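You operate a simulated robot arm through the tools that you are given. There is no shell and no other tool.

The job below is to be done with a simulated robot arm. You get a single attempt, and the scene is never put back.

TASK
Clip the green cup on the shuttle, give it 3 doses of salt and press the powder flat.
Fine: end with the PUSH lever up and the cup under it; spill none; leave the other cups.
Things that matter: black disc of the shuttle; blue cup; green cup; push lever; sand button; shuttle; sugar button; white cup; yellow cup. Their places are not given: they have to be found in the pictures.

The check looks at the end state, three seconds after you hand in, the way a careful person would. Anything else that was tipped, shoved, dropped, spilled or broken makes it a failure.

THE ROBOT
A 6-joint arm with a two-finger parallel gripper, fixed in place. Base frame: the origin is at the foot of the arm, x ahead of it, y to its left, z up; the work surface is at about z = 0.86. Readings come in m, rad, newtons and seconds.
With the tool pointing down near the work surface it reaches from about 0.3 to 0.66 m from the base axis. Its first joint turns from -2.007 to 2.007 rad. Payload 3.43 kg.
Tool frame: the origin (TCP) lies between the finger pads and is the grasp point; the fingertips stand 0.034 m ahead of it; z points along the fingers, y is the line along which they close. Largest opening 0.128 m; finger width 0.024, thickness 0.012; the body of the gripper, 0.048 by 0.13 m, starts 0.096 m behind the TCP.
Orientation is that of the tool frame in the base frame, as a unit quaternion [w, x, y, z]. With the fingers straight down and closing along the base's y, the tool's x points along the base's -x, its y along +y and its z along -z.

THE INTERFACE
- The arm moves only by the tool arm_command. Its argument "increments" is a list of rows, each a list of 3 entries, a list of its own where there are three numbers: the turn, a rotation vector about the base's x, y, z in units of 6 degrees (1.0 is 6 degrees), then the shift along the base's x, y, z in units of 25 mm (1.0 is 25 mm), then the gripper command, from -1 (fully open) to 1 (shut), values between in proportion. In form: [[[ax, ay, az], [dx, dy, dz], hand], ...]. A call has 1 to 20 rows; each row shifts and turns the commanded pose from where the row before left it. A call with a number of a shift or a turn outside -1 to 1 is refused whole. A row lasts 0.2 s, in which the tool goes at most 0.05 m and 0.15 rad; a call with a longer step from one row to the next is refused whole, and so is a gripper value outside its range. A pose out of reach is approached as far as the arm can. The call stops where the force on the tool passes 90 N (or 10 N more than at its start, if that is more) or the arm is blocked; 0.2 s more then pass. The fingers move at their own pace (about 0.153 m/s each) and stop on an object; they squeeze with about 28 N. The grip force told is the motor's: it shows also when the fingers shut on nothing. Time passes only in rows, and 0.2 s behind the last, so rows that do not move let the fingers close. The reply holds the time, the measured pose of the TCP, the force on the tool along the base axes, the opening and the grip force, in the units named above and with some noise, with the torque about the TCP (base axes, N m) and any sound that the robot's microphone picked up.
- Cameras (640 x 400 px; columns grow to the right, rows downward): "scene" is fixed at [0.0509, 0.5075, 1.606]; the picture's right is [-0.76, -0.65, 0.00], its down [-0.33, 0.38, -0.87] and it looks along [0.57, -0.66, -0.50] (base axes); focal length 340 px, centre (320, 200). "wrist" rides on the gripper at [0.076, -0.011, -0.16] in the tool frame; the picture's right is [0.15, 0.99, 0.00], its down [-0.88, 0.13, -0.46] and it looks along [-0.45, 0.07, 0.89] (tool axes); focal length 234 px, centre (320, 200).
- camera(camera): a new picture of that camera. The clock stands still meanwhile.
- move_column(by): slides the trunk up (or, below 0, down) by that many m; the arm rides with it, the base frame stays. It gives what a move gives, with no picture.
- probe_pixels(camera, pixels): there is no depth. For up to 12 entries [column, row, z] of the newest picture of that camera ("zoom" is the newest enlarged one), the place [x, y] in the base frame at which the ray of that pixel passes the height z, good to about 0.002 m, but the place of the scene camera against the robot may be out by one fixed shift of up to 0.012 m in any direction. The clock stands still meanwhile.
- close_up(camera, box): a new picture of the part [left, top, right, bottom] of that camera's present view, enlarged. The clock stands still meanwhile.
- finish_job(): hands the job in; it is judged then, once.

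Open the gripper and draw the arm clear of the work before you hand the job in, unless the task says otherwise.

The tools are called after "Emit:" as a command line: name --argument value ..., lists and objects as JSON in quotes. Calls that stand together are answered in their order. arm_command: Moves the arm, as the interface text tells. Its arguments: {"type":"object","properties":{"increments":{"type":"array"}},"required":["increments"]} The other tools are called the same way: move_column (by) slides the trunk up or down; camera (camera) takes a picture; probe_pixels (camera, pixels) gives the place at which the rays of pixels pass given heights; close_up (camera, box) takes an enlarged picture of a part of a camera's view; finish_job () hands the job in.

At the start:

```text
time_s: 0.0
eef_pos: [0.3524, -0.1283, 1.4211]
tool_rot: [0.001, 0.0, 1.0, 0.0]
wrist_force: [0.2, 0.9, 0.2]
torque: [-0.03, 0.0, -0.04]
gripper_width: 0.1279
grip_force: 0.1
trunk travel left (down, up): [-0.925, 0.065]
```

scene: 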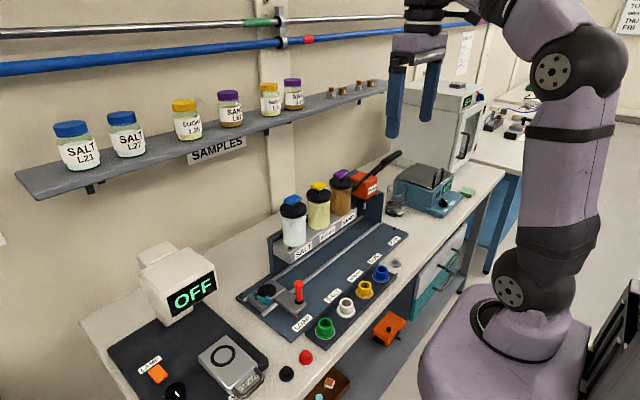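
wrist: 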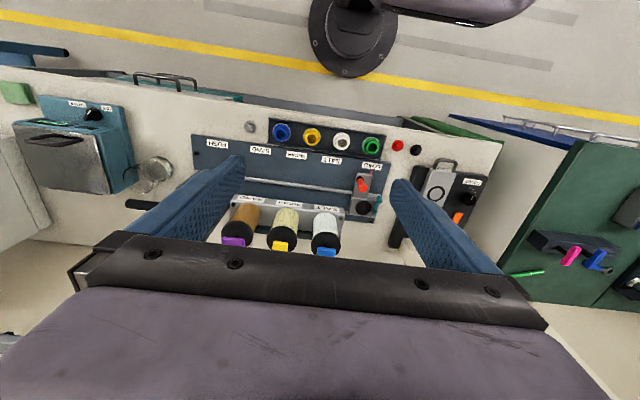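

The scene shows the dosing machine around (330,250), the green cup at (324,327) and the shuttle at (280,295). I take close-ups to see the details.

Emit:
close_up --camera "scene" --box '[230, 160, 430, 350]'

Emit:
close_up --camera "wrist" --box '[180, 100, 430, 260]'

```text
2.11 times, centred on (330, 255) of scene
```

zoom: 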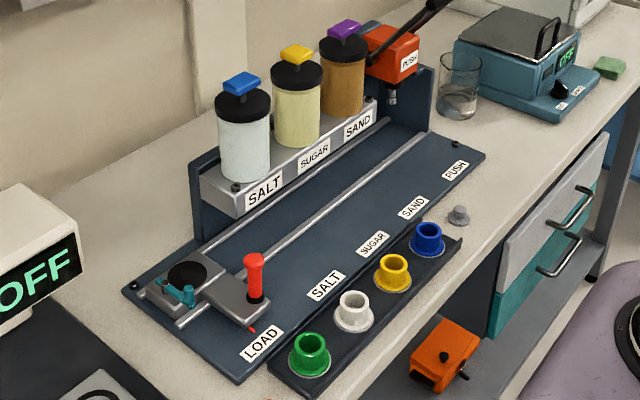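

```text
2.50 times, centred on (305, 180) of wrist
```

zoom: 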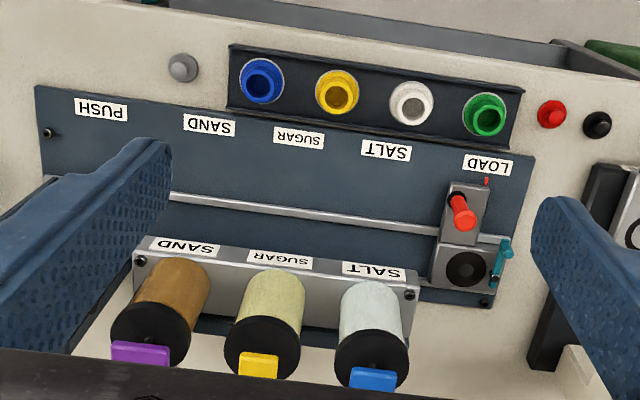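

The wrist zoom shows the row of cups (blue 262,80; yellow 338,92; white 411,103; green 487,115), the shuttle's red knob (462,215) and black disc (466,268). I probe these at a few heights.

Emit:
probe_pixels --camera "zoom" --pixels '[[487, 118, 0.87], [487, 118, 0.9], [411, 105, 0.9], [338, 94, 0.9], [262, 82, 0.9], [466, 268, 0.88], [466, 268, 0.9], [464, 220, 0.92], [464, 220, 0.96], [373, 378, 1.05], [373, 378, 1.1], [181, 66, 0.87]]'

Emit:
probe_pixels --camera "scene" --pixels '[[324, 324, 0.87], [324, 324, 0.9], [346, 303, 0.9], [364, 285, 0.9], [380, 268, 0.9], [267, 291, 0.88], [267, 291, 0.9], [298, 283, 0.92], [298, 283, 0.96], [293, 200, 1.05], [293, 200, 1.1], [394, 262, 0.87]]'

```text
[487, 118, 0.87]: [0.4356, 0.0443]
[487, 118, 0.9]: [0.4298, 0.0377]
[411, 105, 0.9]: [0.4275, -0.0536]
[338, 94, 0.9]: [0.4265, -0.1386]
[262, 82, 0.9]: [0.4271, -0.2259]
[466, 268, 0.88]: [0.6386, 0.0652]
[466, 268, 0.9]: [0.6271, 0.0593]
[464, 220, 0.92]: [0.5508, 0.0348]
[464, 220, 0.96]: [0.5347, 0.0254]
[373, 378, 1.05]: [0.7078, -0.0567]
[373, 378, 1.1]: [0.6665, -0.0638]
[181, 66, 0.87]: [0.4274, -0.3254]
```

```text
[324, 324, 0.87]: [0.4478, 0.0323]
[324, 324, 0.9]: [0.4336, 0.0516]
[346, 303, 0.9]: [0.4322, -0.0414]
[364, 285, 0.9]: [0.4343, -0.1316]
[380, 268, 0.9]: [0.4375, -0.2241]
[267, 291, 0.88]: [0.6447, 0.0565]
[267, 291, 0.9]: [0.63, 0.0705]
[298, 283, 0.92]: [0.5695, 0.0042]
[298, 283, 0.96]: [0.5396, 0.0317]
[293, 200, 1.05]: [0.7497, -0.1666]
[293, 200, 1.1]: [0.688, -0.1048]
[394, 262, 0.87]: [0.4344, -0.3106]
```

I move the open hand over the load end for a closer wrist view.

Emit:
arm_command --increments '[[[0, 0, 0], [0.4, 0.85, -1], -1], [[0, 0, 0], [0.4, 0.85, -1], -1], [[0, 0, 0], [0.4, 0.85, -1], -1], [[0, 0, 0], [0.4, 0.85, -1], -1], [[0, 0, 0], [0.4, 0.85, -1], -1], [[0, 0, 0], [0.4, 0.85, -1], -1], [[0, 0, 0], [0.4, 0.85, -1], -1], [[0, 0, 0], [0.4, 0.85, -1], -1], [[0, 0, 0], [0, 0, 0], -1]]'

Emit:
camera --camera "wrist"

Emit:
camera --camera "scene"

```text
time_s: 2.0
eef_pos: [0.4322, 0.0409, 1.2192]
tool_rot: [0.0, -0.001, 1.0, 0.001]
wrist_force: [-0.6, 0.0, 0.2]
torque: [0.0, 0.02, -0.03]
gripper_width: 0.1278
grip_force: 0.0
trunk travel left (down, up): [-0.925, 0.065]
```

```text
taken
```

wrist: 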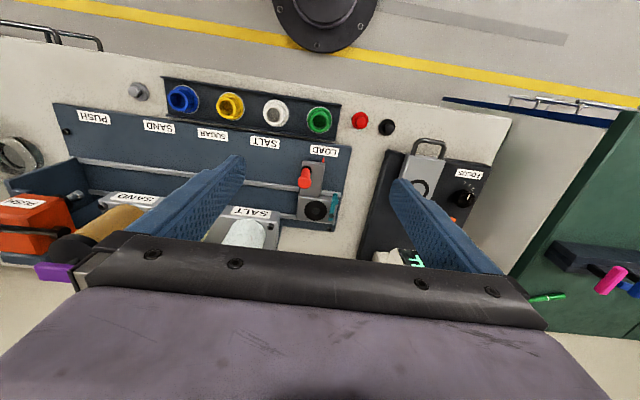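

```text
taken
```

scene: 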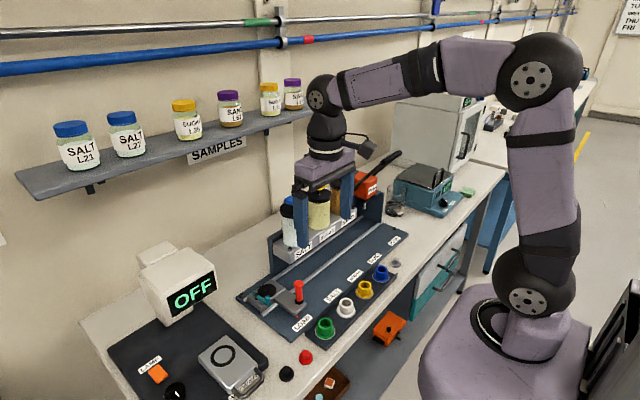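

Close-ups of the shuttle and cups from here, since the shuttle is at about (315,190) in wrist and (280,295) in scene.

Emit:
close_up --camera "wrist" --box '[240, 90, 400, 240]'

Emit:
close_up --camera "scene" --box '[230, 270, 350, 345]'

```text
2.67 times, centred on (320, 165) of wrist
```

zoom: 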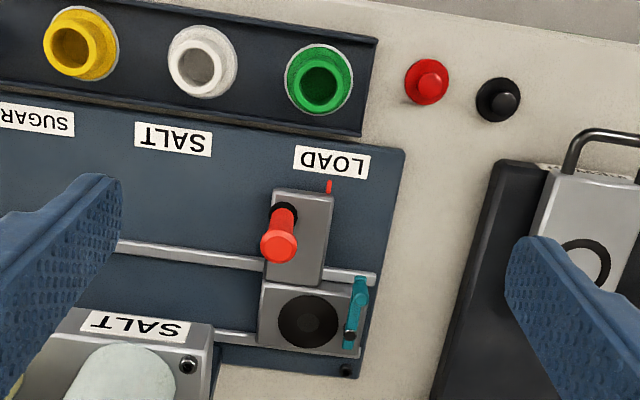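

```text
5.33 times, centred on (290, 308) of scene
```

zoom: 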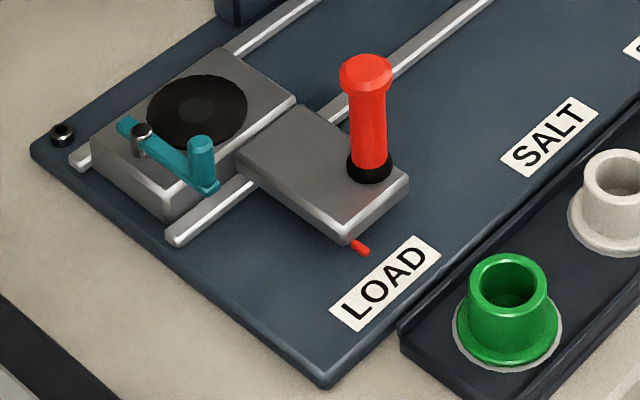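

I turn the hand -90° about z so that the fingers close along x (clear of the neighbouring cups), with the camera on the +y side.

Emit:
arm_command --increments '[[[0, 0, -1], [0, 0, 0], -1], [[0, 0, -1], [0, 0, 0], -1], [[0, 0, -1], [0, 0, 0], -1], [[0, 0, -1], [0, 0, 0], -1], [[0, 0, -1], [0, 0, 0], -1], [[0, 0, -1], [0, 0, 0], -1], [[0, 0, -1], [0, 0, 0], -1], [[0, 0, -1], [0, 0, 0], -1], [[0, 0, -1], [0, 0, 0], -1], [[0, 0, -1], [0, 0, 0], -1], [[0, 0, -1], [0, 0, 0], -1], [[0, 0, -1], [0, 0, 0], -1], [[0, 0, -1], [0, 0, 0], -1], [[0, 0, -1], [0, 0, 0], -1], [[0, 0, -1], [0, 0, 0], -1], [[0, 0, 0], [0, 0, 0], -1]]'

Emit:
camera --camera "wrist"

```text
time_s: 5.4
eef_pos: [0.4326, 0.043, 1.2196]
tool_rot: [0.0, 0.707, 0.707, 0.0]
wrist_force: [0.4, -0.3, 0.3]
torque: [0.01, 0.01, 0.0]
gripper_width: 0.1279
grip_force: 0.1
trunk travel left (down, up): [-0.925, 0.065]
```

```text
taken
```

wrist: 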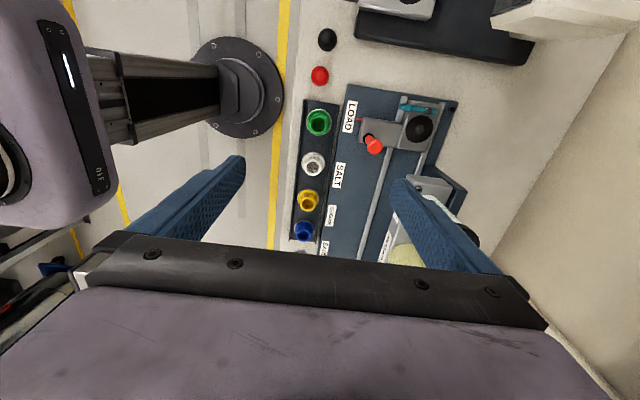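

The green cup now is at (319,122) and the disc at (418,127). I enlarge this part to measure.

Emit:
close_up --camera "wrist" --box '[280, 80, 460, 192]'

```text
3.56 times, centred on (370, 136) of wrist
```

zoom: 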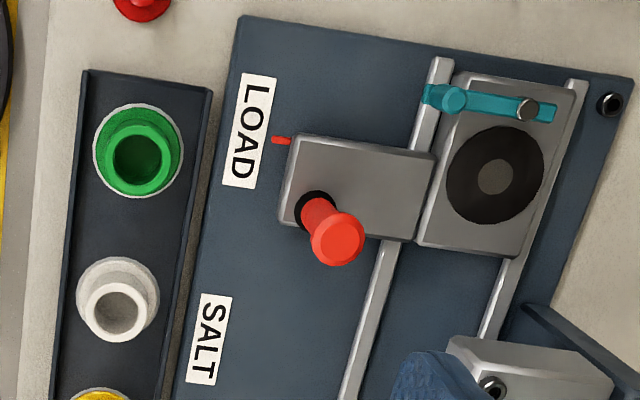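

I probe the cup's flange and rim, the disc, the clip peg and pivot, and the knob.

Emit:
probe_pixels --camera "zoom" --pixels '[[139, 150, 0.867], [94, 150, 0.867], [184, 150, 0.867], [138, 160, 0.9], [105, 160, 0.9], [176, 160, 0.9], [495, 174, 0.885], [446, 174, 0.885], [527, 110, 0.89], [453, 98, 0.9], [337, 240, 0.95], [315, 208, 0.885]]'

Emit:
probe_pixels --camera "zoom" --pixels '[[120, 284, 0.867], [115, 305, 0.9], [427, 90, 0.89], [545, 172, 0.885], [240, 16, 0.865], [84, 72, 0.875], [212, 90, 0.875], [447, 340, 1.0], [495, 388, 1.0], [300, 135, 0.885], [435, 155, 0.885], [415, 240, 0.885]]'

```text
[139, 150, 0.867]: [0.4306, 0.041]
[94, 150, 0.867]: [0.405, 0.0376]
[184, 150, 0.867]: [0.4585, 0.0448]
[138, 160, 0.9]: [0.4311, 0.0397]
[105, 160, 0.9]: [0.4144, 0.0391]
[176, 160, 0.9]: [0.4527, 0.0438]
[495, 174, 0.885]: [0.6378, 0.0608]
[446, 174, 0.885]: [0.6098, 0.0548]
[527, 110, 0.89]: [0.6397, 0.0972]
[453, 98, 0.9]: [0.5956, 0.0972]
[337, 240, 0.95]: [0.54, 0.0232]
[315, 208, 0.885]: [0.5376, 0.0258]
```

```text
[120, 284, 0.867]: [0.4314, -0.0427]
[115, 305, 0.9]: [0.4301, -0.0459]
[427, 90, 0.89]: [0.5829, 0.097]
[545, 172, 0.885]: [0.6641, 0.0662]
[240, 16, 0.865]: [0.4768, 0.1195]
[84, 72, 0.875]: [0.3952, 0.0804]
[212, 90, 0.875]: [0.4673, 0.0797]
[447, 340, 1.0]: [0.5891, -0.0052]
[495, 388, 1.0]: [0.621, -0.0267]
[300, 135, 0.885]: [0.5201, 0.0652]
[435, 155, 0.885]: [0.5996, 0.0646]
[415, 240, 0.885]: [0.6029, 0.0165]
```

To get cup height and handle height I probe scene pixels of the cup's flange and rim and of the red handle.

Emit:
probe_pixels --camera "scene" --pixels '[[325.1, 333.5, 0.867], [325.3, 322.6, 0.89], [325.3, 322.6, 0.9], [325.3, 322.6, 0.91], [299.1, 303.5, 0.885], [298.6, 284.5, 0.93], [298.6, 284.5, 0.95], [298.6, 284.5, 0.97], [267, 291, 0.885], [267.5, 299.5, 0.9], [267.5, 299.5, 0.91], [256, 296.5, 0.89]]'

```text
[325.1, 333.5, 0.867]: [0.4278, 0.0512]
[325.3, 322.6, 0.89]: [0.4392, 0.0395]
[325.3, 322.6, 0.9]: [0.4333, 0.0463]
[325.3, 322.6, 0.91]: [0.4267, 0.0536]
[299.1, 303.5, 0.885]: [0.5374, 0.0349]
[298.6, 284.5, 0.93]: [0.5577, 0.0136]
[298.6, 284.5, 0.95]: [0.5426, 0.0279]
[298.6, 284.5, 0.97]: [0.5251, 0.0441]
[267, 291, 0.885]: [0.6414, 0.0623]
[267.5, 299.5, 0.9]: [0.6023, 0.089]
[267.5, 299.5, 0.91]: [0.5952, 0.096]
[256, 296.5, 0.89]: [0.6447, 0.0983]
```

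Rim is about z 0.907, flange about 0.867, centre (0.431, 0.041). I narrow the fingers to about 0.056 m and descend to z≈1.0 above the green cup, then check.

Emit:
arm_command --increments '[[[0, 0, 0], [0, 0, -1], 0.13], [[0, 0, 0], [0, 0, -1], 0.13], [[0, 0, 0], [0, 0, -1], 0.13], [[0, 0, 0], [0, 0, -1], 0.13], [[0, 0, 0], [0, 0, -1], 0.13], [[0, 0, 0], [0, 0, -1], 0.13], [[0, 0, 0], [0, 0, -1], 0.13], [[0, 0, 0], [-0.06, -0.06, -1], 0.13], [[0, 0, 0], [0, 0, -0.8], 0.13], [[0, 0, 0], [0, 0, 0], 0.13]]'

Emit:
camera --camera "wrist"

Emit:
camera --camera "scene"

```text
time_s: 7.6
eef_pos: [0.4297, 0.042, 1.0012]
tool_rot: [0.001, 0.707, 0.707, 0.0]
wrist_force: [0.0, -0.7, -0.5]
torque: [0.01, 0.03, 0.02]
gripper_width: 0.0554
grip_force: 0.1
trunk travel left (down, up): [-0.925, 0.065]
```

```text
taken
```

wrist: 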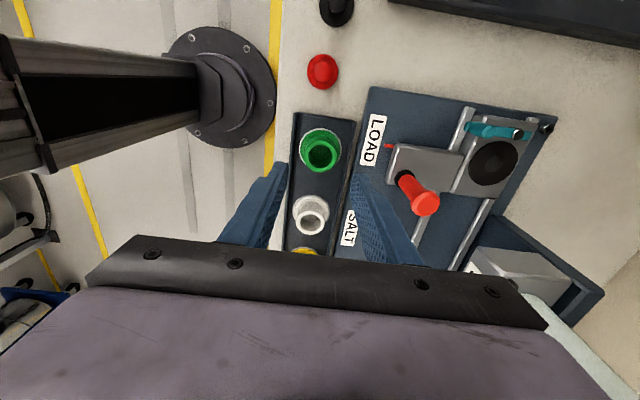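

```text
taken
```

scene: 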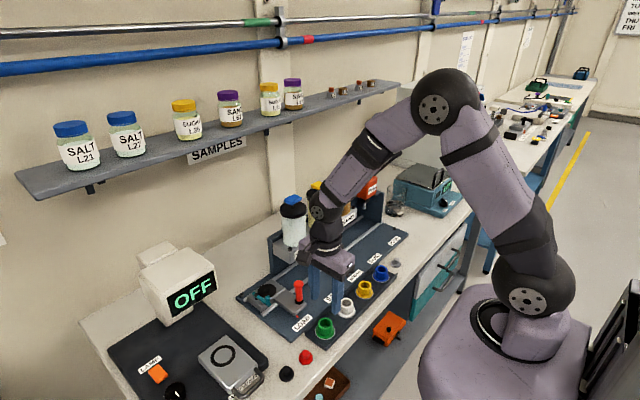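

Before descending I check the green cup again from this closer picture: rim around (321,152), flange around (319,146).

Emit:
close_up --camera "wrist" --box '[280, 100, 380, 200]'

Emit:
probe_pixels --camera "wrist" --pixels '[[321, 152, 0.907], [320, 146, 0.868], [490, 161, 0.885], [517, 134, 0.89], [475, 129, 0.905], [426, 205, 0.957]]'

```text
4.00 times, centred on (330, 150) of wrist
```

zoom: 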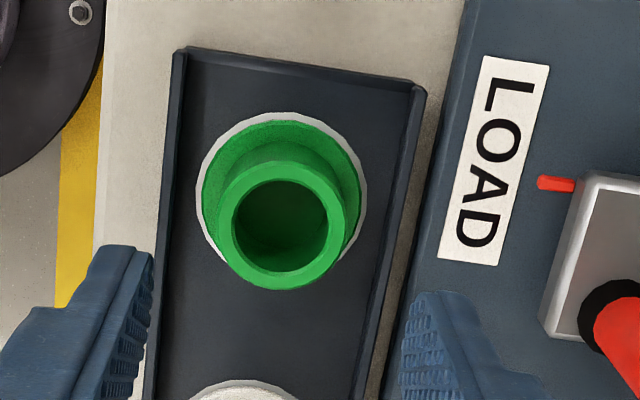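

```text
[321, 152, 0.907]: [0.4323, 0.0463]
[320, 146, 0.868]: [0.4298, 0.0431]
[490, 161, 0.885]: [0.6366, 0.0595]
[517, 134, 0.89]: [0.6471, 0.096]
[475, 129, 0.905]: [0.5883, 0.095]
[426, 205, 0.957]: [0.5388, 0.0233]
```

I refine with the zoom's circle centres: rim (282,225), flange (282,193), rim edges at 218 and 346.

Emit:
probe_pixels --camera "zoom" --pixels '[[282, 225, 0.907], [218, 225, 0.907], [346, 225, 0.907], [282, 160, 0.907], [282, 288, 0.907], [282, 193, 0.867], [197, 193, 0.867], [367, 193, 0.867], [282, 112, 0.867], [177, 60, 0.87], [420, 95, 0.87]]'

```text
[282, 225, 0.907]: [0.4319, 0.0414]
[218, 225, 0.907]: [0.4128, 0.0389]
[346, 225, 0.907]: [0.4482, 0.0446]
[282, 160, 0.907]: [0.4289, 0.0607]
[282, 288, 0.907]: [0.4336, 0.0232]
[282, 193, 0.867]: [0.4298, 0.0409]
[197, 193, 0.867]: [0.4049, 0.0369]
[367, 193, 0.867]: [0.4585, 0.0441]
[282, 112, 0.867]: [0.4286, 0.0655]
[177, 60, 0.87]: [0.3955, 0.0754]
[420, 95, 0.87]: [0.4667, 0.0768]
```

The cup centre is at (0.431, 0.041), right under the TCP. I go down so the fingertips stand at z≈0.879, above the flange.

Emit:
arm_command --increments '[[[0, 0, 0], [0, 0, -0.8], 0.13], [[0, 0, 0], [0, 0, -0.8], 0.13], [[0, 0, 0], [0, 0, -0.8], 0.13], [[0, 0, 0], [0, 0, -0.6], 0.13], [[0, 0, 0], [0, 0, -0.5], 0.13], [[0, 0, 0], [0, 0, 0], 0.13]]'

Emit:
camera --camera "wrist"

Emit:
close_up --camera "scene" --box '[280, 240, 400, 350]'

```text
time_s: 9.0
eef_pos: [0.4301, 0.0402, 0.9154]
tool_rot: [0.001, 0.707, 0.708, 0.002]
wrist_force: [0.0, -2.2, 22.9]
torque: [-0.08, 0.87, 0.07]
gripper_width: 0.0561
grip_force: 0.7
trunk travel left (down, up): [-0.925, 0.065]
```

```text
taken
```

wrist: 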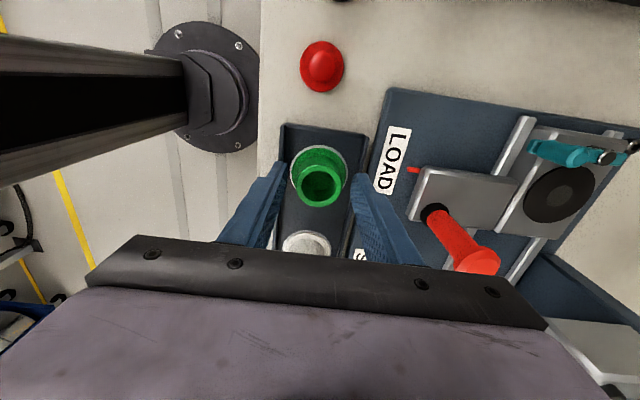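

```text
3.64 times, centred on (340, 295) of scene
```

zoom: 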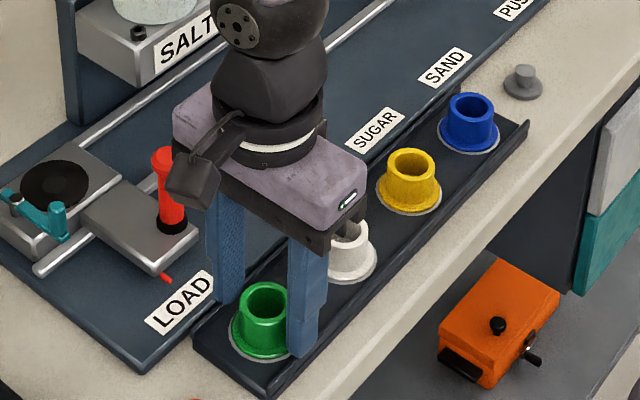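

The -x finger rests on the tray wall (22.9 N up, torque 0.87 → contact at x≈0.392). I raise 5 mm, which still leaves about 2 cm of cup wall to hold, and close.

Emit:
arm_command --increments '[[[0, 0, 0], [0, 0, 0.2], 0.13], [[0, 0, 0], [0, 0, 0], 0.25], [[0, 0, 0], [0, 0, 0], 0.6], [[0, 0, 0], [0, 0, 0], 1], [[0, 0, 0], [0, 0, 0], 1]]'

Emit:
camera --camera "wrist"

Emit:
close_up --camera "scene" --box '[280, 240, 400, 350]'

```text
time_s: 10.2
eef_pos: [0.4313, 0.0414, 0.9177]
tool_rot: [0.0, 0.707, 0.707, 0.0]
wrist_force: [0.4, 0.2, 0.2]
torque: [0.0, 0.01, 0.02]
gripper_width: 0.0366
grip_force: 28.1
trunk travel left (down, up): [-0.925, 0.065]
```

```text
taken
```

wrist: 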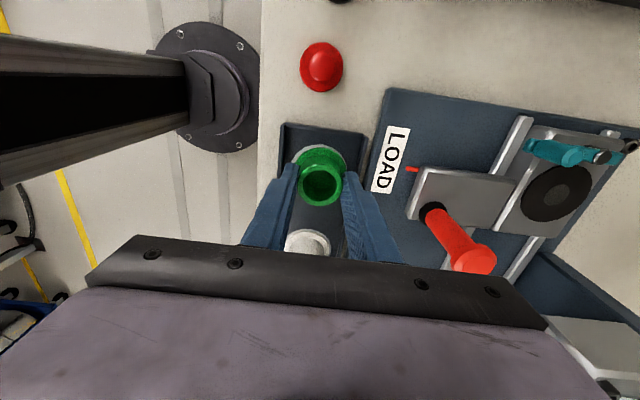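

```text
3.64 times, centred on (340, 295) of scene
```

zoom: 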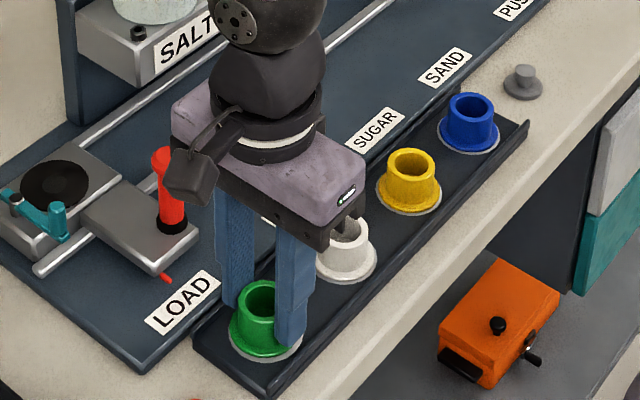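

The cup is held (width 0.0366). I lift it 0.125 m and carry it over the black disc at about (0.637, 0.061).

Emit:
arm_command --increments '[[[0, 0, 0], [0, 0, 0.4], 1], [[0, 0, 0], [0, 0, 0.8], 1], [[0, 0, 0], [0, 0, 1], 1], [[0, 0, 0], [0, 0, 1], 1], [[0, 0, 0], [0, 0, 1], 1], [[0, 0, 0], [0, 0, 0.8], 1], [[0, 0, 0], [0.8, 0.1, 0], 1], [[0, 0, 0], [0.8, 0.1, 0], 1], [[0, 0, 0], [0.8, 0.1, 0], 1], [[0, 0, 0], [0.8, 0.1, 0], 1], [[0, 0, 0], [0.8, 0.1, 0], 1], [[0, 0, 0], [0.8, 0.1, 0], 1], [[0, 0, 0], [0.8, 0.1, 0], 1], [[0, 0, 0], [0.8, 0.1, 0], 1], [[0, 0, 0], [0.8, 0, 0], 1], [[0, 0, 0], [0.6, 0, 0], 1], [[0, 0, 0], [0.4, 0, 0], 1], [[0, 0, 0], [0, 0, 0], 1]]'

Emit:
camera --camera "wrist"

Emit:
camera --camera "scene"

```text
time_s: 14.0
eef_pos: [0.6352, 0.0614, 1.0437]
tool_rot: [0.0, 0.707, 0.707, -0.001]
wrist_force: [-0.1, -0.4, 0.7]
torque: [0.0, 0.01, 0.01]
gripper_width: 0.0
grip_force: 27.6
trunk travel left (down, up): [-0.925, 0.065]
```

```text
taken
```

wrist: 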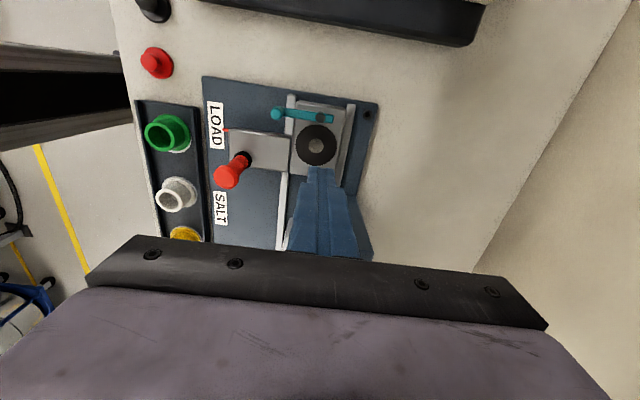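

```text
taken
```

scene: 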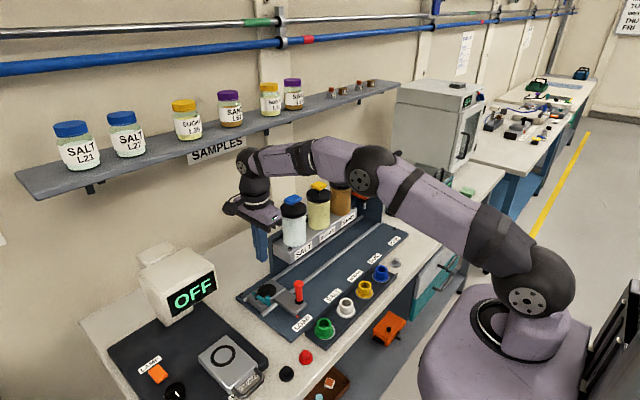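

The gripper shut to 0.0: the cup slipped out and seems still to stand in the tray at (324,327). I look closely.

Emit:
close_up --camera "scene" --box '[230, 260, 400, 350]'

Emit:
close_up --camera "wrist" --box '[130, 80, 390, 240]'

```text
3.76 times, centred on (315, 305) of scene
```

zoom: 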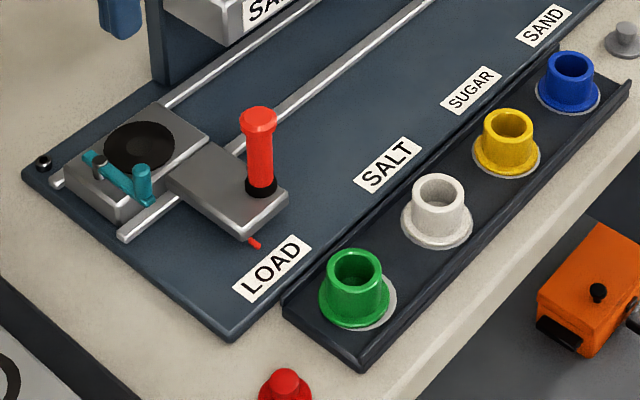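

```text
2.46 times, centred on (260, 160) of wrist
```

zoom: 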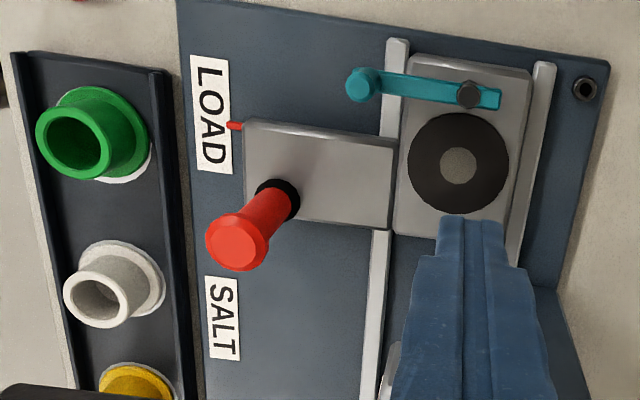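

The green cup is upright but has shifted about 8 mm toward +y; the grip was too high up. I go back above it and measure it again.

Emit:
arm_command --increments '[[[0, 0, 0], [-0.6, 0, 0], 0.3], [[0, 0, 0], [-1, 0, 0], 0.3], [[0, 0, 0], [-1, 0, 0], 0.3], [[0, 0, 0], [-1, 0, 0], 0.3], [[0, 0, 0], [-1, 0, 0], 0.3], [[0, 0, 0], [-1, 0, 0], 0.3], [[0, 0, 0], [-1, 0, 0], 0.3], [[0, 0, 0], [-1, 0, 0], 0.3], [[0, 0, 0], [-0.6, -0.5, -1], 0.3], [[0, 0, 0], [0, 0, -0.6], 0.3], [[0, 0, 0], [0, 0, 0], 0.3]]'

Emit:
close_up --camera "wrist" --box '[270, 100, 390, 220]'

Emit:
close_up --camera "scene" --box '[285, 285, 365, 345]'

```text
time_s: 16.4
eef_pos: [0.4299, 0.0492, 1.005]
tool_rot: [0.001, 0.707, 0.707, 0.0]
wrist_force: [0.0, 0.4, 0.0]
torque: [0.03, -0.02, -0.01]
gripper_width: 0.0447
grip_force: 0.0
trunk travel left (down, up): [-0.925, 0.065]
```

```text
3.33 times, centred on (330, 160) of wrist
```

zoom: 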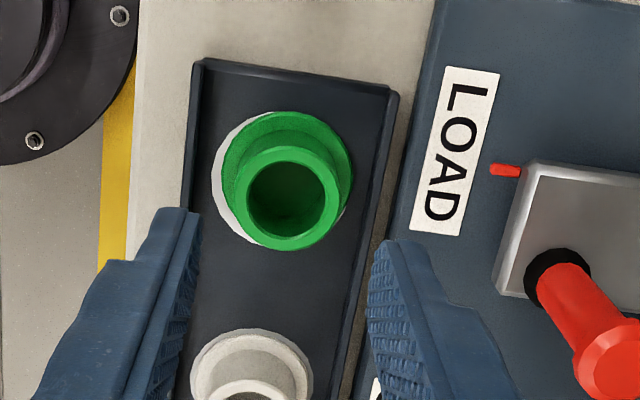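

```text
6.67 times, centred on (325, 315) of scene
```

zoom: 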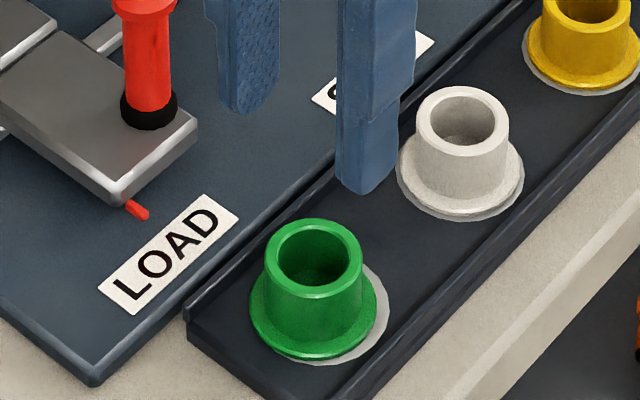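

I probe the moved cup in the wrist frame: rim centre (320.7,159.1), flange centre (320,152.8).

Emit:
camera --camera "wrist"

Emit:
probe_pixels --camera "wrist" --pixels '[[320.7, 159.1, 0.907], [320.7, 159.1, 0.897], [305.2, 159.1, 0.907], [336, 159.1, 0.907], [320.7, 143.5, 0.907], [320.7, 175, 0.907], [320, 152.8, 0.868], [300.3, 152.8, 0.868], [339.6, 152.8, 0.868], [320, 133, 0.868]]'

Emit:
probe_pixels --camera "zoom" --pixels '[[314, 257, 0.897], [314, 257, 0.902], [314, 257, 0.907], [314, 257, 0.912], [264, 257, 0.907], [363, 257, 0.907], [313, 310, 0.868], [249, 305, 0.87], [376, 305, 0.87]]'

```text
taken
```

wrist: 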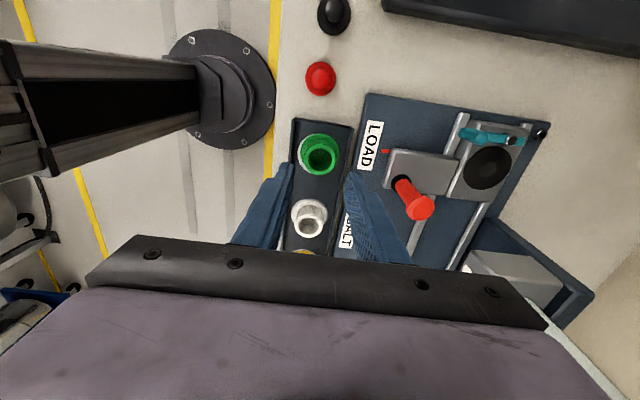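

```text
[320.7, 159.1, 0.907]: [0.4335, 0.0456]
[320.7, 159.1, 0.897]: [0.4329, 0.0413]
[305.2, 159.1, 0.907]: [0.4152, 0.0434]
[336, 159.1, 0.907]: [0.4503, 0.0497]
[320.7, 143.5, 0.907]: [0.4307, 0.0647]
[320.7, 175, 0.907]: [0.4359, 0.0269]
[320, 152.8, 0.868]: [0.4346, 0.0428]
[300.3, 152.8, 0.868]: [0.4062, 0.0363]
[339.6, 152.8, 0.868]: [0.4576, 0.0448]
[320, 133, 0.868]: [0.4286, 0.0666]
```

```text
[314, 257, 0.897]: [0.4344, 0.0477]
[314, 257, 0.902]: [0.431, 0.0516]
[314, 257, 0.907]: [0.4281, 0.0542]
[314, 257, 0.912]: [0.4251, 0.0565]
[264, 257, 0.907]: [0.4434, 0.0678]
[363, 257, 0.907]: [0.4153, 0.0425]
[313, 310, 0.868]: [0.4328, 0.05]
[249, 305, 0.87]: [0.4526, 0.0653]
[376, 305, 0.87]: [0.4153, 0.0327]
```

Cup is now at about (0.4335, 0.0445) with the rim near z≈0.901. I descend with a narrower opening (0.043) that fits inside the tray walls, aiming for fingertips at z≈0.877.

Emit:
arm_command --increments '[[[0, 0, 0], [0.06, -0.18, -0.8], 0.32], [[0, 0, 0], [0, 0, -0.8], 0.32], [[0, 0, 0], [0, 0, -0.8], 0.32], [[0, 0, 0], [0, 0, -0.6], 0.32], [[0, 0, 0], [0, 0, -0.4], 0.32], [[0, 0, 0], [0, 0, -0.3], 0.32], [[0, 0, 0], [0, 0, 0], 0.32]]'

Emit:
camera --camera "wrist"

Emit:
close_up --camera "scene" --box '[285, 275, 365, 345]'

```text
time_s: 18.0
eef_pos: [0.4324, 0.0447, 0.9141]
tool_rot: [0.003, 0.707, 0.707, 0.003]
wrist_force: [-1.3, -4.0, 33.4]
torque: [-0.51, -0.99, -0.14]
gripper_width: 0.0424
grip_force: 0.2
trunk travel left (down, up): [-0.925, 0.065]
```

```text
taken
```

wrist: 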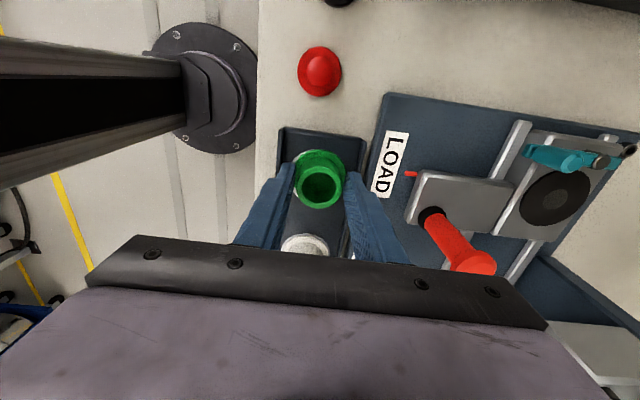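

```text
5.71 times, centred on (325, 310) of scene
```

zoom: 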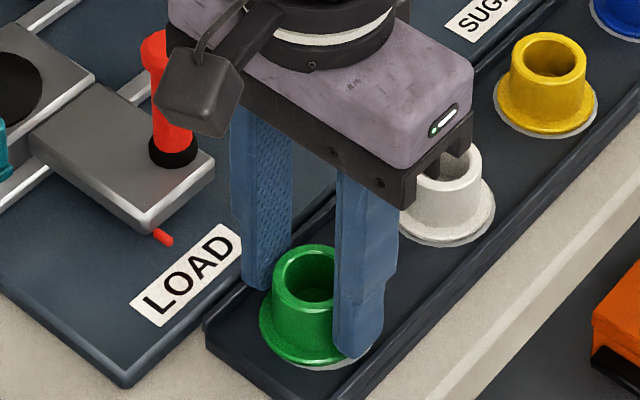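

The +x finger now rides on the other tray wall (33 N at rx≈+0.03). I raise, and turn the hand back so that the fingers close along y inside the tray, where they can go lower.

Emit:
arm_command --increments '[[[0, 0, 0], [0, 0, 0.6], 0.32], [[0, 0, 0], [0, 0, 1], 0.32], [[0, 0, 0], [0, 0, 1], 0.32], [[0, 0, 0], [0, 0, 1], 0.32], [[0, 0, 1], [0, 0, 0], 0.1], [[0, 0, 1], [0, 0, 0], 0.1], [[0, 0, 1], [0, 0, 0], 0.1], [[0, 0, 1], [0, 0, 0], 0.1], [[0, 0, 1], [0, 0, 0], 0.1], [[0, 0, 1], [0, 0, 0], 0.1], [[0, 0, 1], [0, 0, 0], 0.1], [[0, 0, 1], [0, 0, 0], 0.1], [[0, 0, 1], [0, 0, 0], 0.1], [[0, 0, 1], [0, 0, 0], 0.1], [[0, 0, 1], [0, 0, 0], 0.1], [[0, 0, 1], [0, 0, 0], 0.1], [[0, 0, 1], [0, 0, 0], 0.1], [[0, 0, 1], [0, 0, 0], 0.1], [[0, 0, 1], [0, 0, 0], 0.1], [[0, 0, 0], [0, 0, 0], 0.1]]'

Emit:
camera --camera "wrist"

Emit:
close_up --camera "scene" --box '[285, 275, 365, 345]'

Emit:
close_up --camera "wrist" --box '[240, 100, 360, 200]'

```text
time_s: 22.2
eef_pos: [0.4313, 0.0438, 1.0004]
tool_rot: [0.0, -0.001, 1.0, 0.0]
wrist_force: [-0.3, -0.4, 0.2]
torque: [0.02, 0.0, 0.01]
gripper_width: 0.0575
grip_force: 0.1
trunk travel left (down, up): [-0.925, 0.065]
```

```text
taken
```

wrist: 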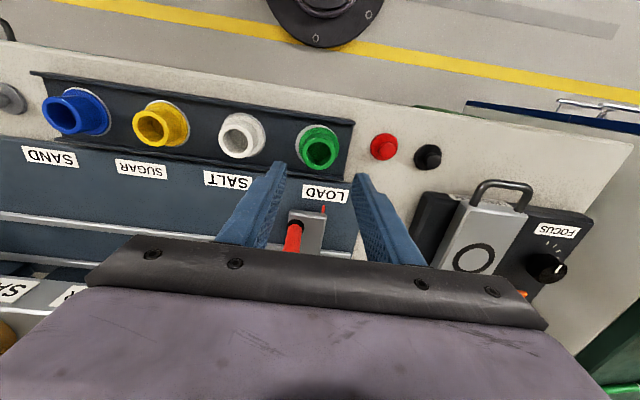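

```text
5.71 times, centred on (325, 310) of scene
```

zoom: 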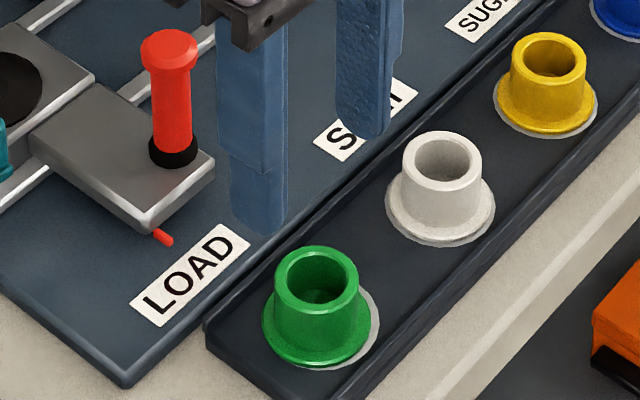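

```text
4.00 times, centred on (300, 150) of wrist
```

zoom: 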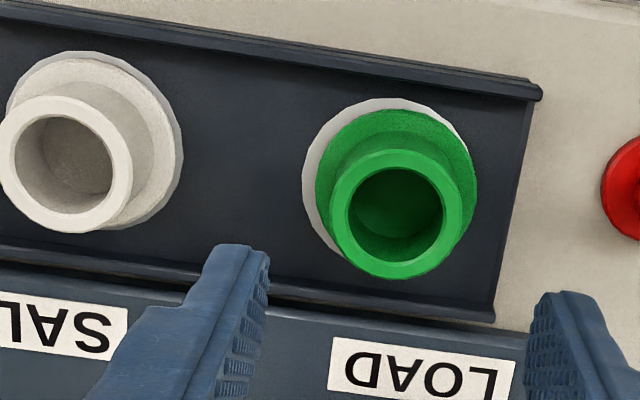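

I probe the cup in this new view: rim centre (401,213), flange centre (395,187).

Emit:
probe_pixels --camera "zoom" --pixels '[[401, 213, 0.901], [328, 213, 0.901], [474, 213, 0.901], [395, 187, 0.868], [315, 187, 0.868], [476, 187, 0.868], [395, 109, 0.868], [520, 320, 0.875], [540, 95, 0.88]]'

```text
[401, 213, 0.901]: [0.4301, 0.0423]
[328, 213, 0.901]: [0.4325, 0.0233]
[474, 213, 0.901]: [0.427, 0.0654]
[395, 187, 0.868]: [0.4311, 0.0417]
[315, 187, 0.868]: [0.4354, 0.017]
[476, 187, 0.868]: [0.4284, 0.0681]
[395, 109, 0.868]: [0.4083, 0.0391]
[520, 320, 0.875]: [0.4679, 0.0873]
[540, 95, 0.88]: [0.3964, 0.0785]
```

The cup is at (0.432, 0.043), well under the TCP. I descend to fingertips at z≈0.8745.

Emit:
arm_command --increments '[[[0, 0, 0], [0, 0, -0.8], 0.1], [[0, 0, 0], [0, 0, -0.8], 0.1], [[0, 0, 0], [0, 0, -0.8], 0.1], [[0, 0, 0], [0, 0, -0.6], 0.1], [[0, 0, 0], [0, 0, -0.4], 0.1], [[0, 0, 0], [0, 0, -0.3], 0.1], [[0, 0, 0], [0, 0, 0], 0.1]]'

Emit:
close_up --camera "wrist" --box '[240, 120, 400, 220]'

Emit:
close_up --camera "scene" --box '[285, 275, 365, 345]'

```text
time_s: 23.8
eef_pos: [0.4321, 0.0435, 0.9093]
tool_rot: [0.0, 0.0, 1.0, 0.0]
wrist_force: [-0.4, 0.4, -0.4]
torque: [0.03, -0.05, -0.01]
gripper_width: 0.0575
grip_force: 0.0
trunk travel left (down, up): [-0.925, 0.065]
```

```text
4.00 times, centred on (320, 170) of wrist
```

zoom: 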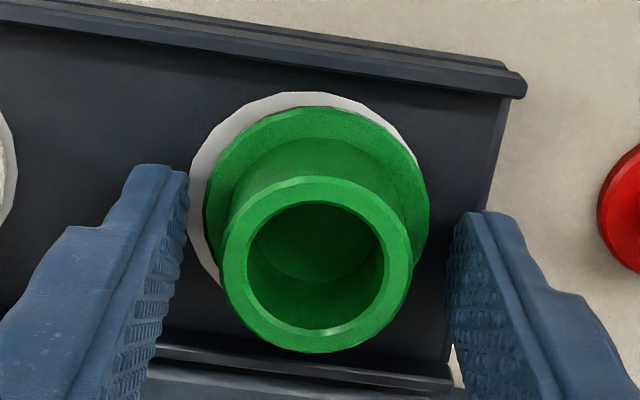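

```text
5.71 times, centred on (325, 310) of scene
```

zoom: 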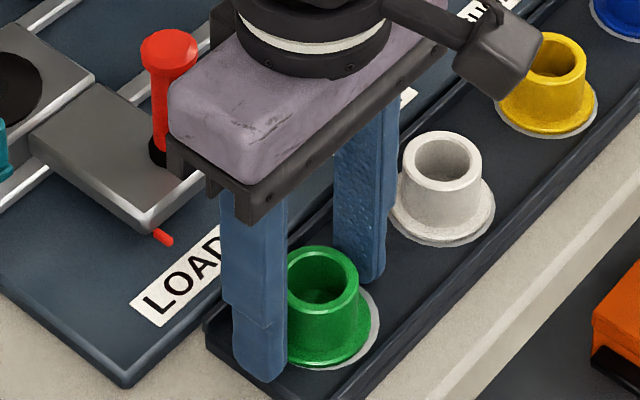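

No contact and the cup is between the fingers (rim centre (316,265) in zoom, about 2 mm toward −x from centre). I close.

Emit:
arm_command --increments '[[[0, 0, 0], [-0.06, 0, 0], 0.25], [[0, 0, 0], [0, 0, 0], 0.4], [[0, 0, 0], [0, 0, 0], 0.6], [[0, 0, 0], [0, 0, 0], 1], [[0, 0, 0], [0, 0, 0], 1], [[0, 0, 0], [0, 0, 0], 1]]'

Emit:
close_up --camera "wrist" --box '[240, 120, 400, 220]'

Emit:
close_up --camera "scene" --box '[285, 275, 365, 345]'

```text
time_s: 25.2
eef_pos: [0.4309, 0.0435, 0.9081]
tool_rot: [0.0, 0.0, 1.0, 0.001]
wrist_force: [-0.2, 1.1, 2.7]
torque: [0.0, 0.01, -0.02]
gripper_width: 0.0484
grip_force: 27.8
trunk travel left (down, up): [-0.925, 0.065]
```

```text
4.00 times, centred on (320, 170) of wrist
```

zoom: 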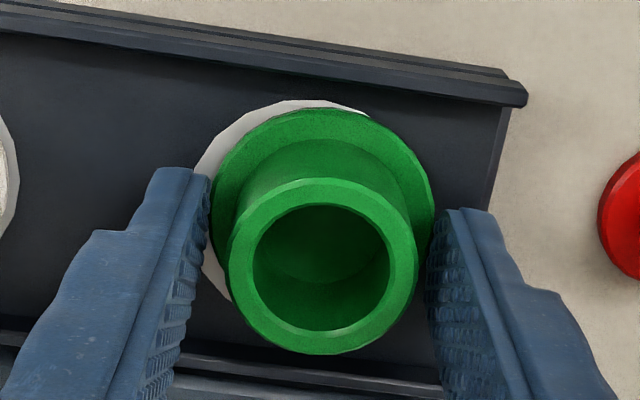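

```text
5.71 times, centred on (325, 310) of scene
```

zoom: 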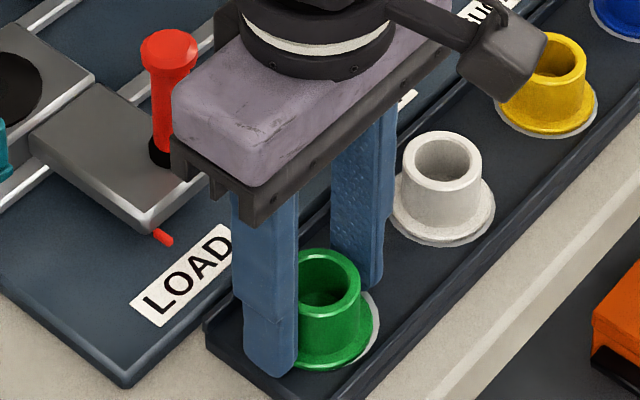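

Width 0.0484 means the tips grip the flange edge. I open slightly, rise 6 mm so that the tips are just above the flange, and close on the body.

Emit:
arm_command --increments '[[[0, 0, 0], [0, 0, 0], 0.12], [[0, 0, 0], [0, 0, 0], 0.12], [[0, 0, 0], [0, 0, 0.22], 0.12], [[0, 0, 0], [0, 0, 0], 0.3], [[0, 0, 0], [0, 0, 0], 0.5], [[0, 0, 0], [0, 0, 0], 1], [[0, 0, 0], [0, 0, 0], 1], [[0, 0, 0], [0, 0, 0], 1]]'

Emit:
close_up --camera "wrist" --box '[240, 120, 400, 220]'

Emit:
close_up --camera "scene" --box '[285, 275, 365, 345]'

```text
time_s: 27.0
eef_pos: [0.4304, 0.0424, 0.9135]
tool_rot: [0.001, 0.0, 1.0, 0.001]
wrist_force: [-0.2, 0.3, 1.8]
torque: [-0.09, -0.04, -0.02]
gripper_width: 0.0371
grip_force: 27.6
trunk travel left (down, up): [-0.925, 0.065]
```

```text
4.00 times, centred on (320, 170) of wrist
```

zoom: 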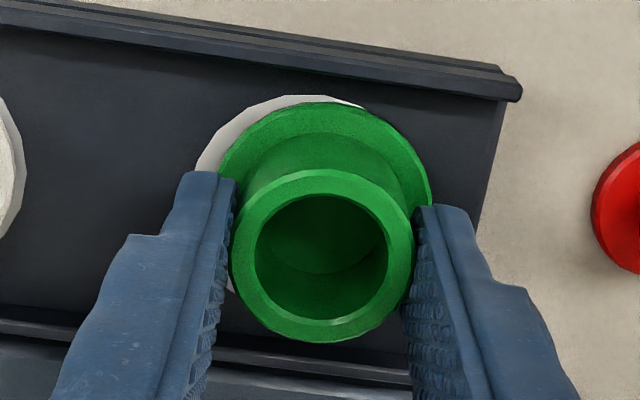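

```text
5.71 times, centred on (325, 310) of scene
```

zoom: 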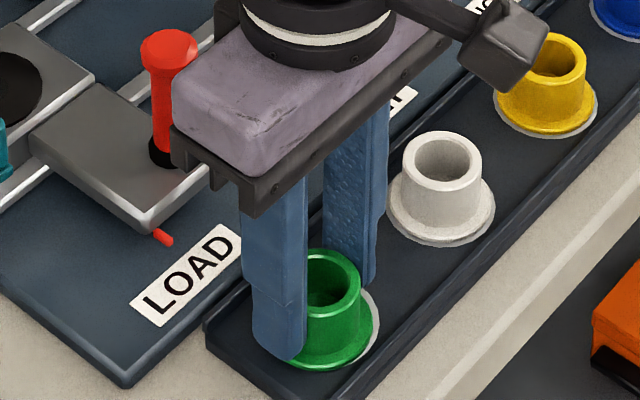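

Now the grip is on the body (0.0371). I lift slowly by 15 mm and check whether the cup follows.

Emit:
arm_command --increments '[[[0, 0, 0], [0, 0, 0.1], 1], [[0, 0, 0], [0, 0, 0.1], 1], [[0, 0, 0], [0, 0, 0.2], 1], [[0, 0, 0], [0, 0, 0.2], 1], [[0, 0, 0], [0, 0, 0], 1]]'

Emit:
close_up --camera "wrist" --box '[240, 120, 400, 220]'

Emit:
close_up --camera "scene" --box '[285, 275, 365, 345]'

```text
time_s: 28.2
eef_pos: [0.4306, 0.0451, 0.9284]
tool_rot: [0.0, 0.0, 1.0, 0.001]
wrist_force: [0.1, 0.5, -0.4]
torque: [0.0, -0.01, -0.02]
gripper_width: 0.0366
grip_force: 27.9
trunk travel left (down, up): [-0.925, 0.065]
```

```text
4.00 times, centred on (320, 170) of wrist
```

zoom: 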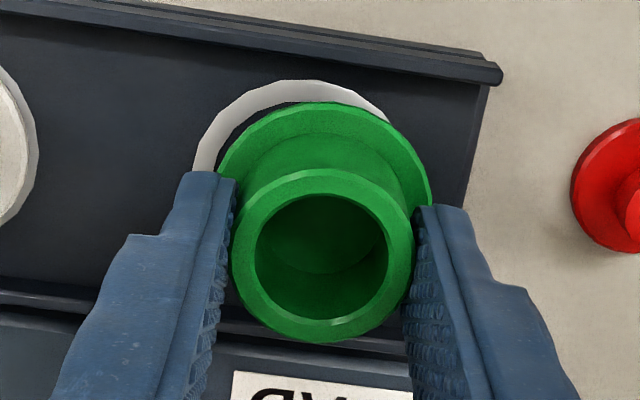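

```text
5.71 times, centred on (325, 310) of scene
```

zoom: 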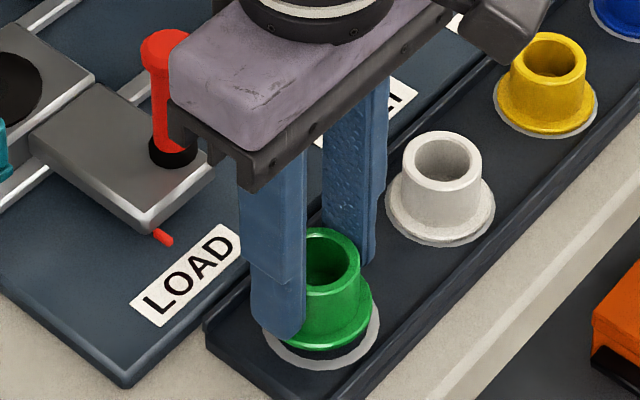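

The cup follows (same place in the wrist view). I lift a further 75 mm gently and check again.

Emit:
arm_command --increments '[[[0, 0, 0], [0, 0, 0.3], 1], [[0, 0, 0], [0, 0, 0.4], 1], [[0, 0, 0], [0, 0, 0.5], 1], [[0, 0, 0], [0, 0, 0.5], 1], [[0, 0, 0], [0, 0, 0.5], 1], [[0, 0, 0], [0, 0, 0.5], 1], [[0, 0, 0], [0, 0, 0.3], 1], [[0, 0, 0], [0, 0, 0], 1]]'

Emit:
close_up --camera "wrist" --box '[240, 120, 400, 220]'

Emit:
close_up --camera "scene" --box '[265, 235, 375, 335]'

```text
time_s: 30.0
eef_pos: [0.4319, 0.0435, 1.0052]
tool_rot: [0.0, 0.0, 1.0, 0.001]
wrist_force: [-1.4, -0.4, -0.9]
torque: [-0.02, -0.03, 0.03]
gripper_width: 0.037
grip_force: 28.7
trunk travel left (down, up): [-0.925, 0.065]
```

```text
4.00 times, centred on (320, 170) of wrist
```

zoom: 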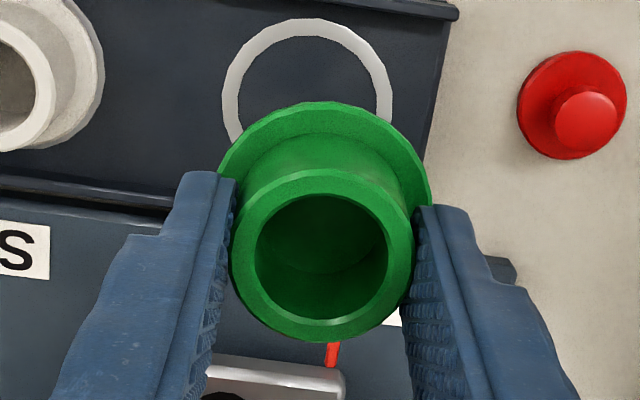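

```text
4.00 times, centred on (320, 285) of scene
```

zoom: 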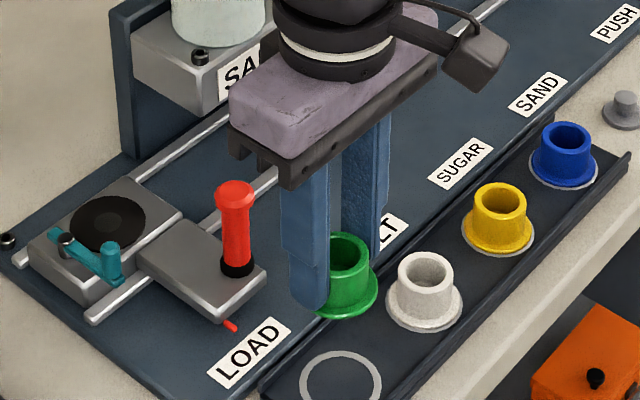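

The cup is held well. I rise a bit, turn the hand -90° (camera on +y side, clear of the dispensers) and wait above.

Emit:
arm_command --increments '[[[0, 0, 0], [0, 0, 0.5], 1], [[0, 0, -1], [0, 0, 0.5], 1], [[0, 0, -1], [0, 0, 0.5], 1], [[0, 0, -1], [0, 0, 0], 1], [[0, 0, -1], [0, 0, 0], 1], [[0, 0, -1], [0, 0, 0], 1], [[0, 0, -1], [0, 0, 0], 1], [[0, 0, -1], [0, 0, 0], 1], [[0, 0, -1], [0, 0, 0], 1], [[0, 0, -1], [0, 0, 0], 1], [[0, 0, -1], [0, 0, 0], 1], [[0, 0, -1], [0, 0, 0], 1], [[0, 0, -1], [0, 0, 0], 1], [[0, 0, -1], [0, 0, 0], 1], [[0, 0, -1], [0, 0, 0], 1], [[0, 0, -1], [0, 0, 0], 1], [[0, 0, 0], [0, 0, 0], 1]]'

Emit:
camera --camera "wrist"

```text
time_s: 33.6
eef_pos: [0.431, 0.0431, 1.0409]
tool_rot: [0.0, 0.707, 0.707, 0.0]
wrist_force: [0.5, 0.1, -0.7]
torque: [-0.01, 0.0, 0.0]
gripper_width: 0.037
grip_force: 28.4
trunk travel left (down, up): [-0.925, 0.065]
```

```text
taken
```

wrist: 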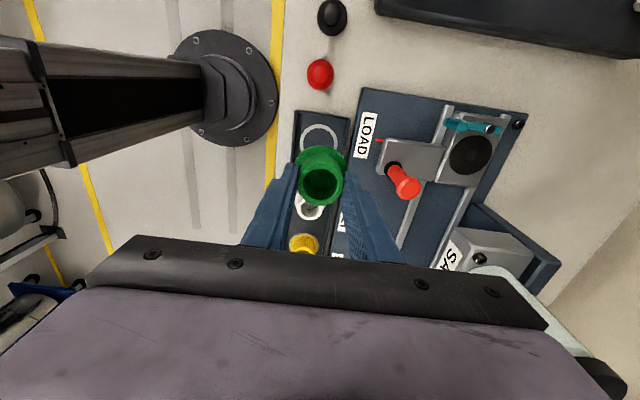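

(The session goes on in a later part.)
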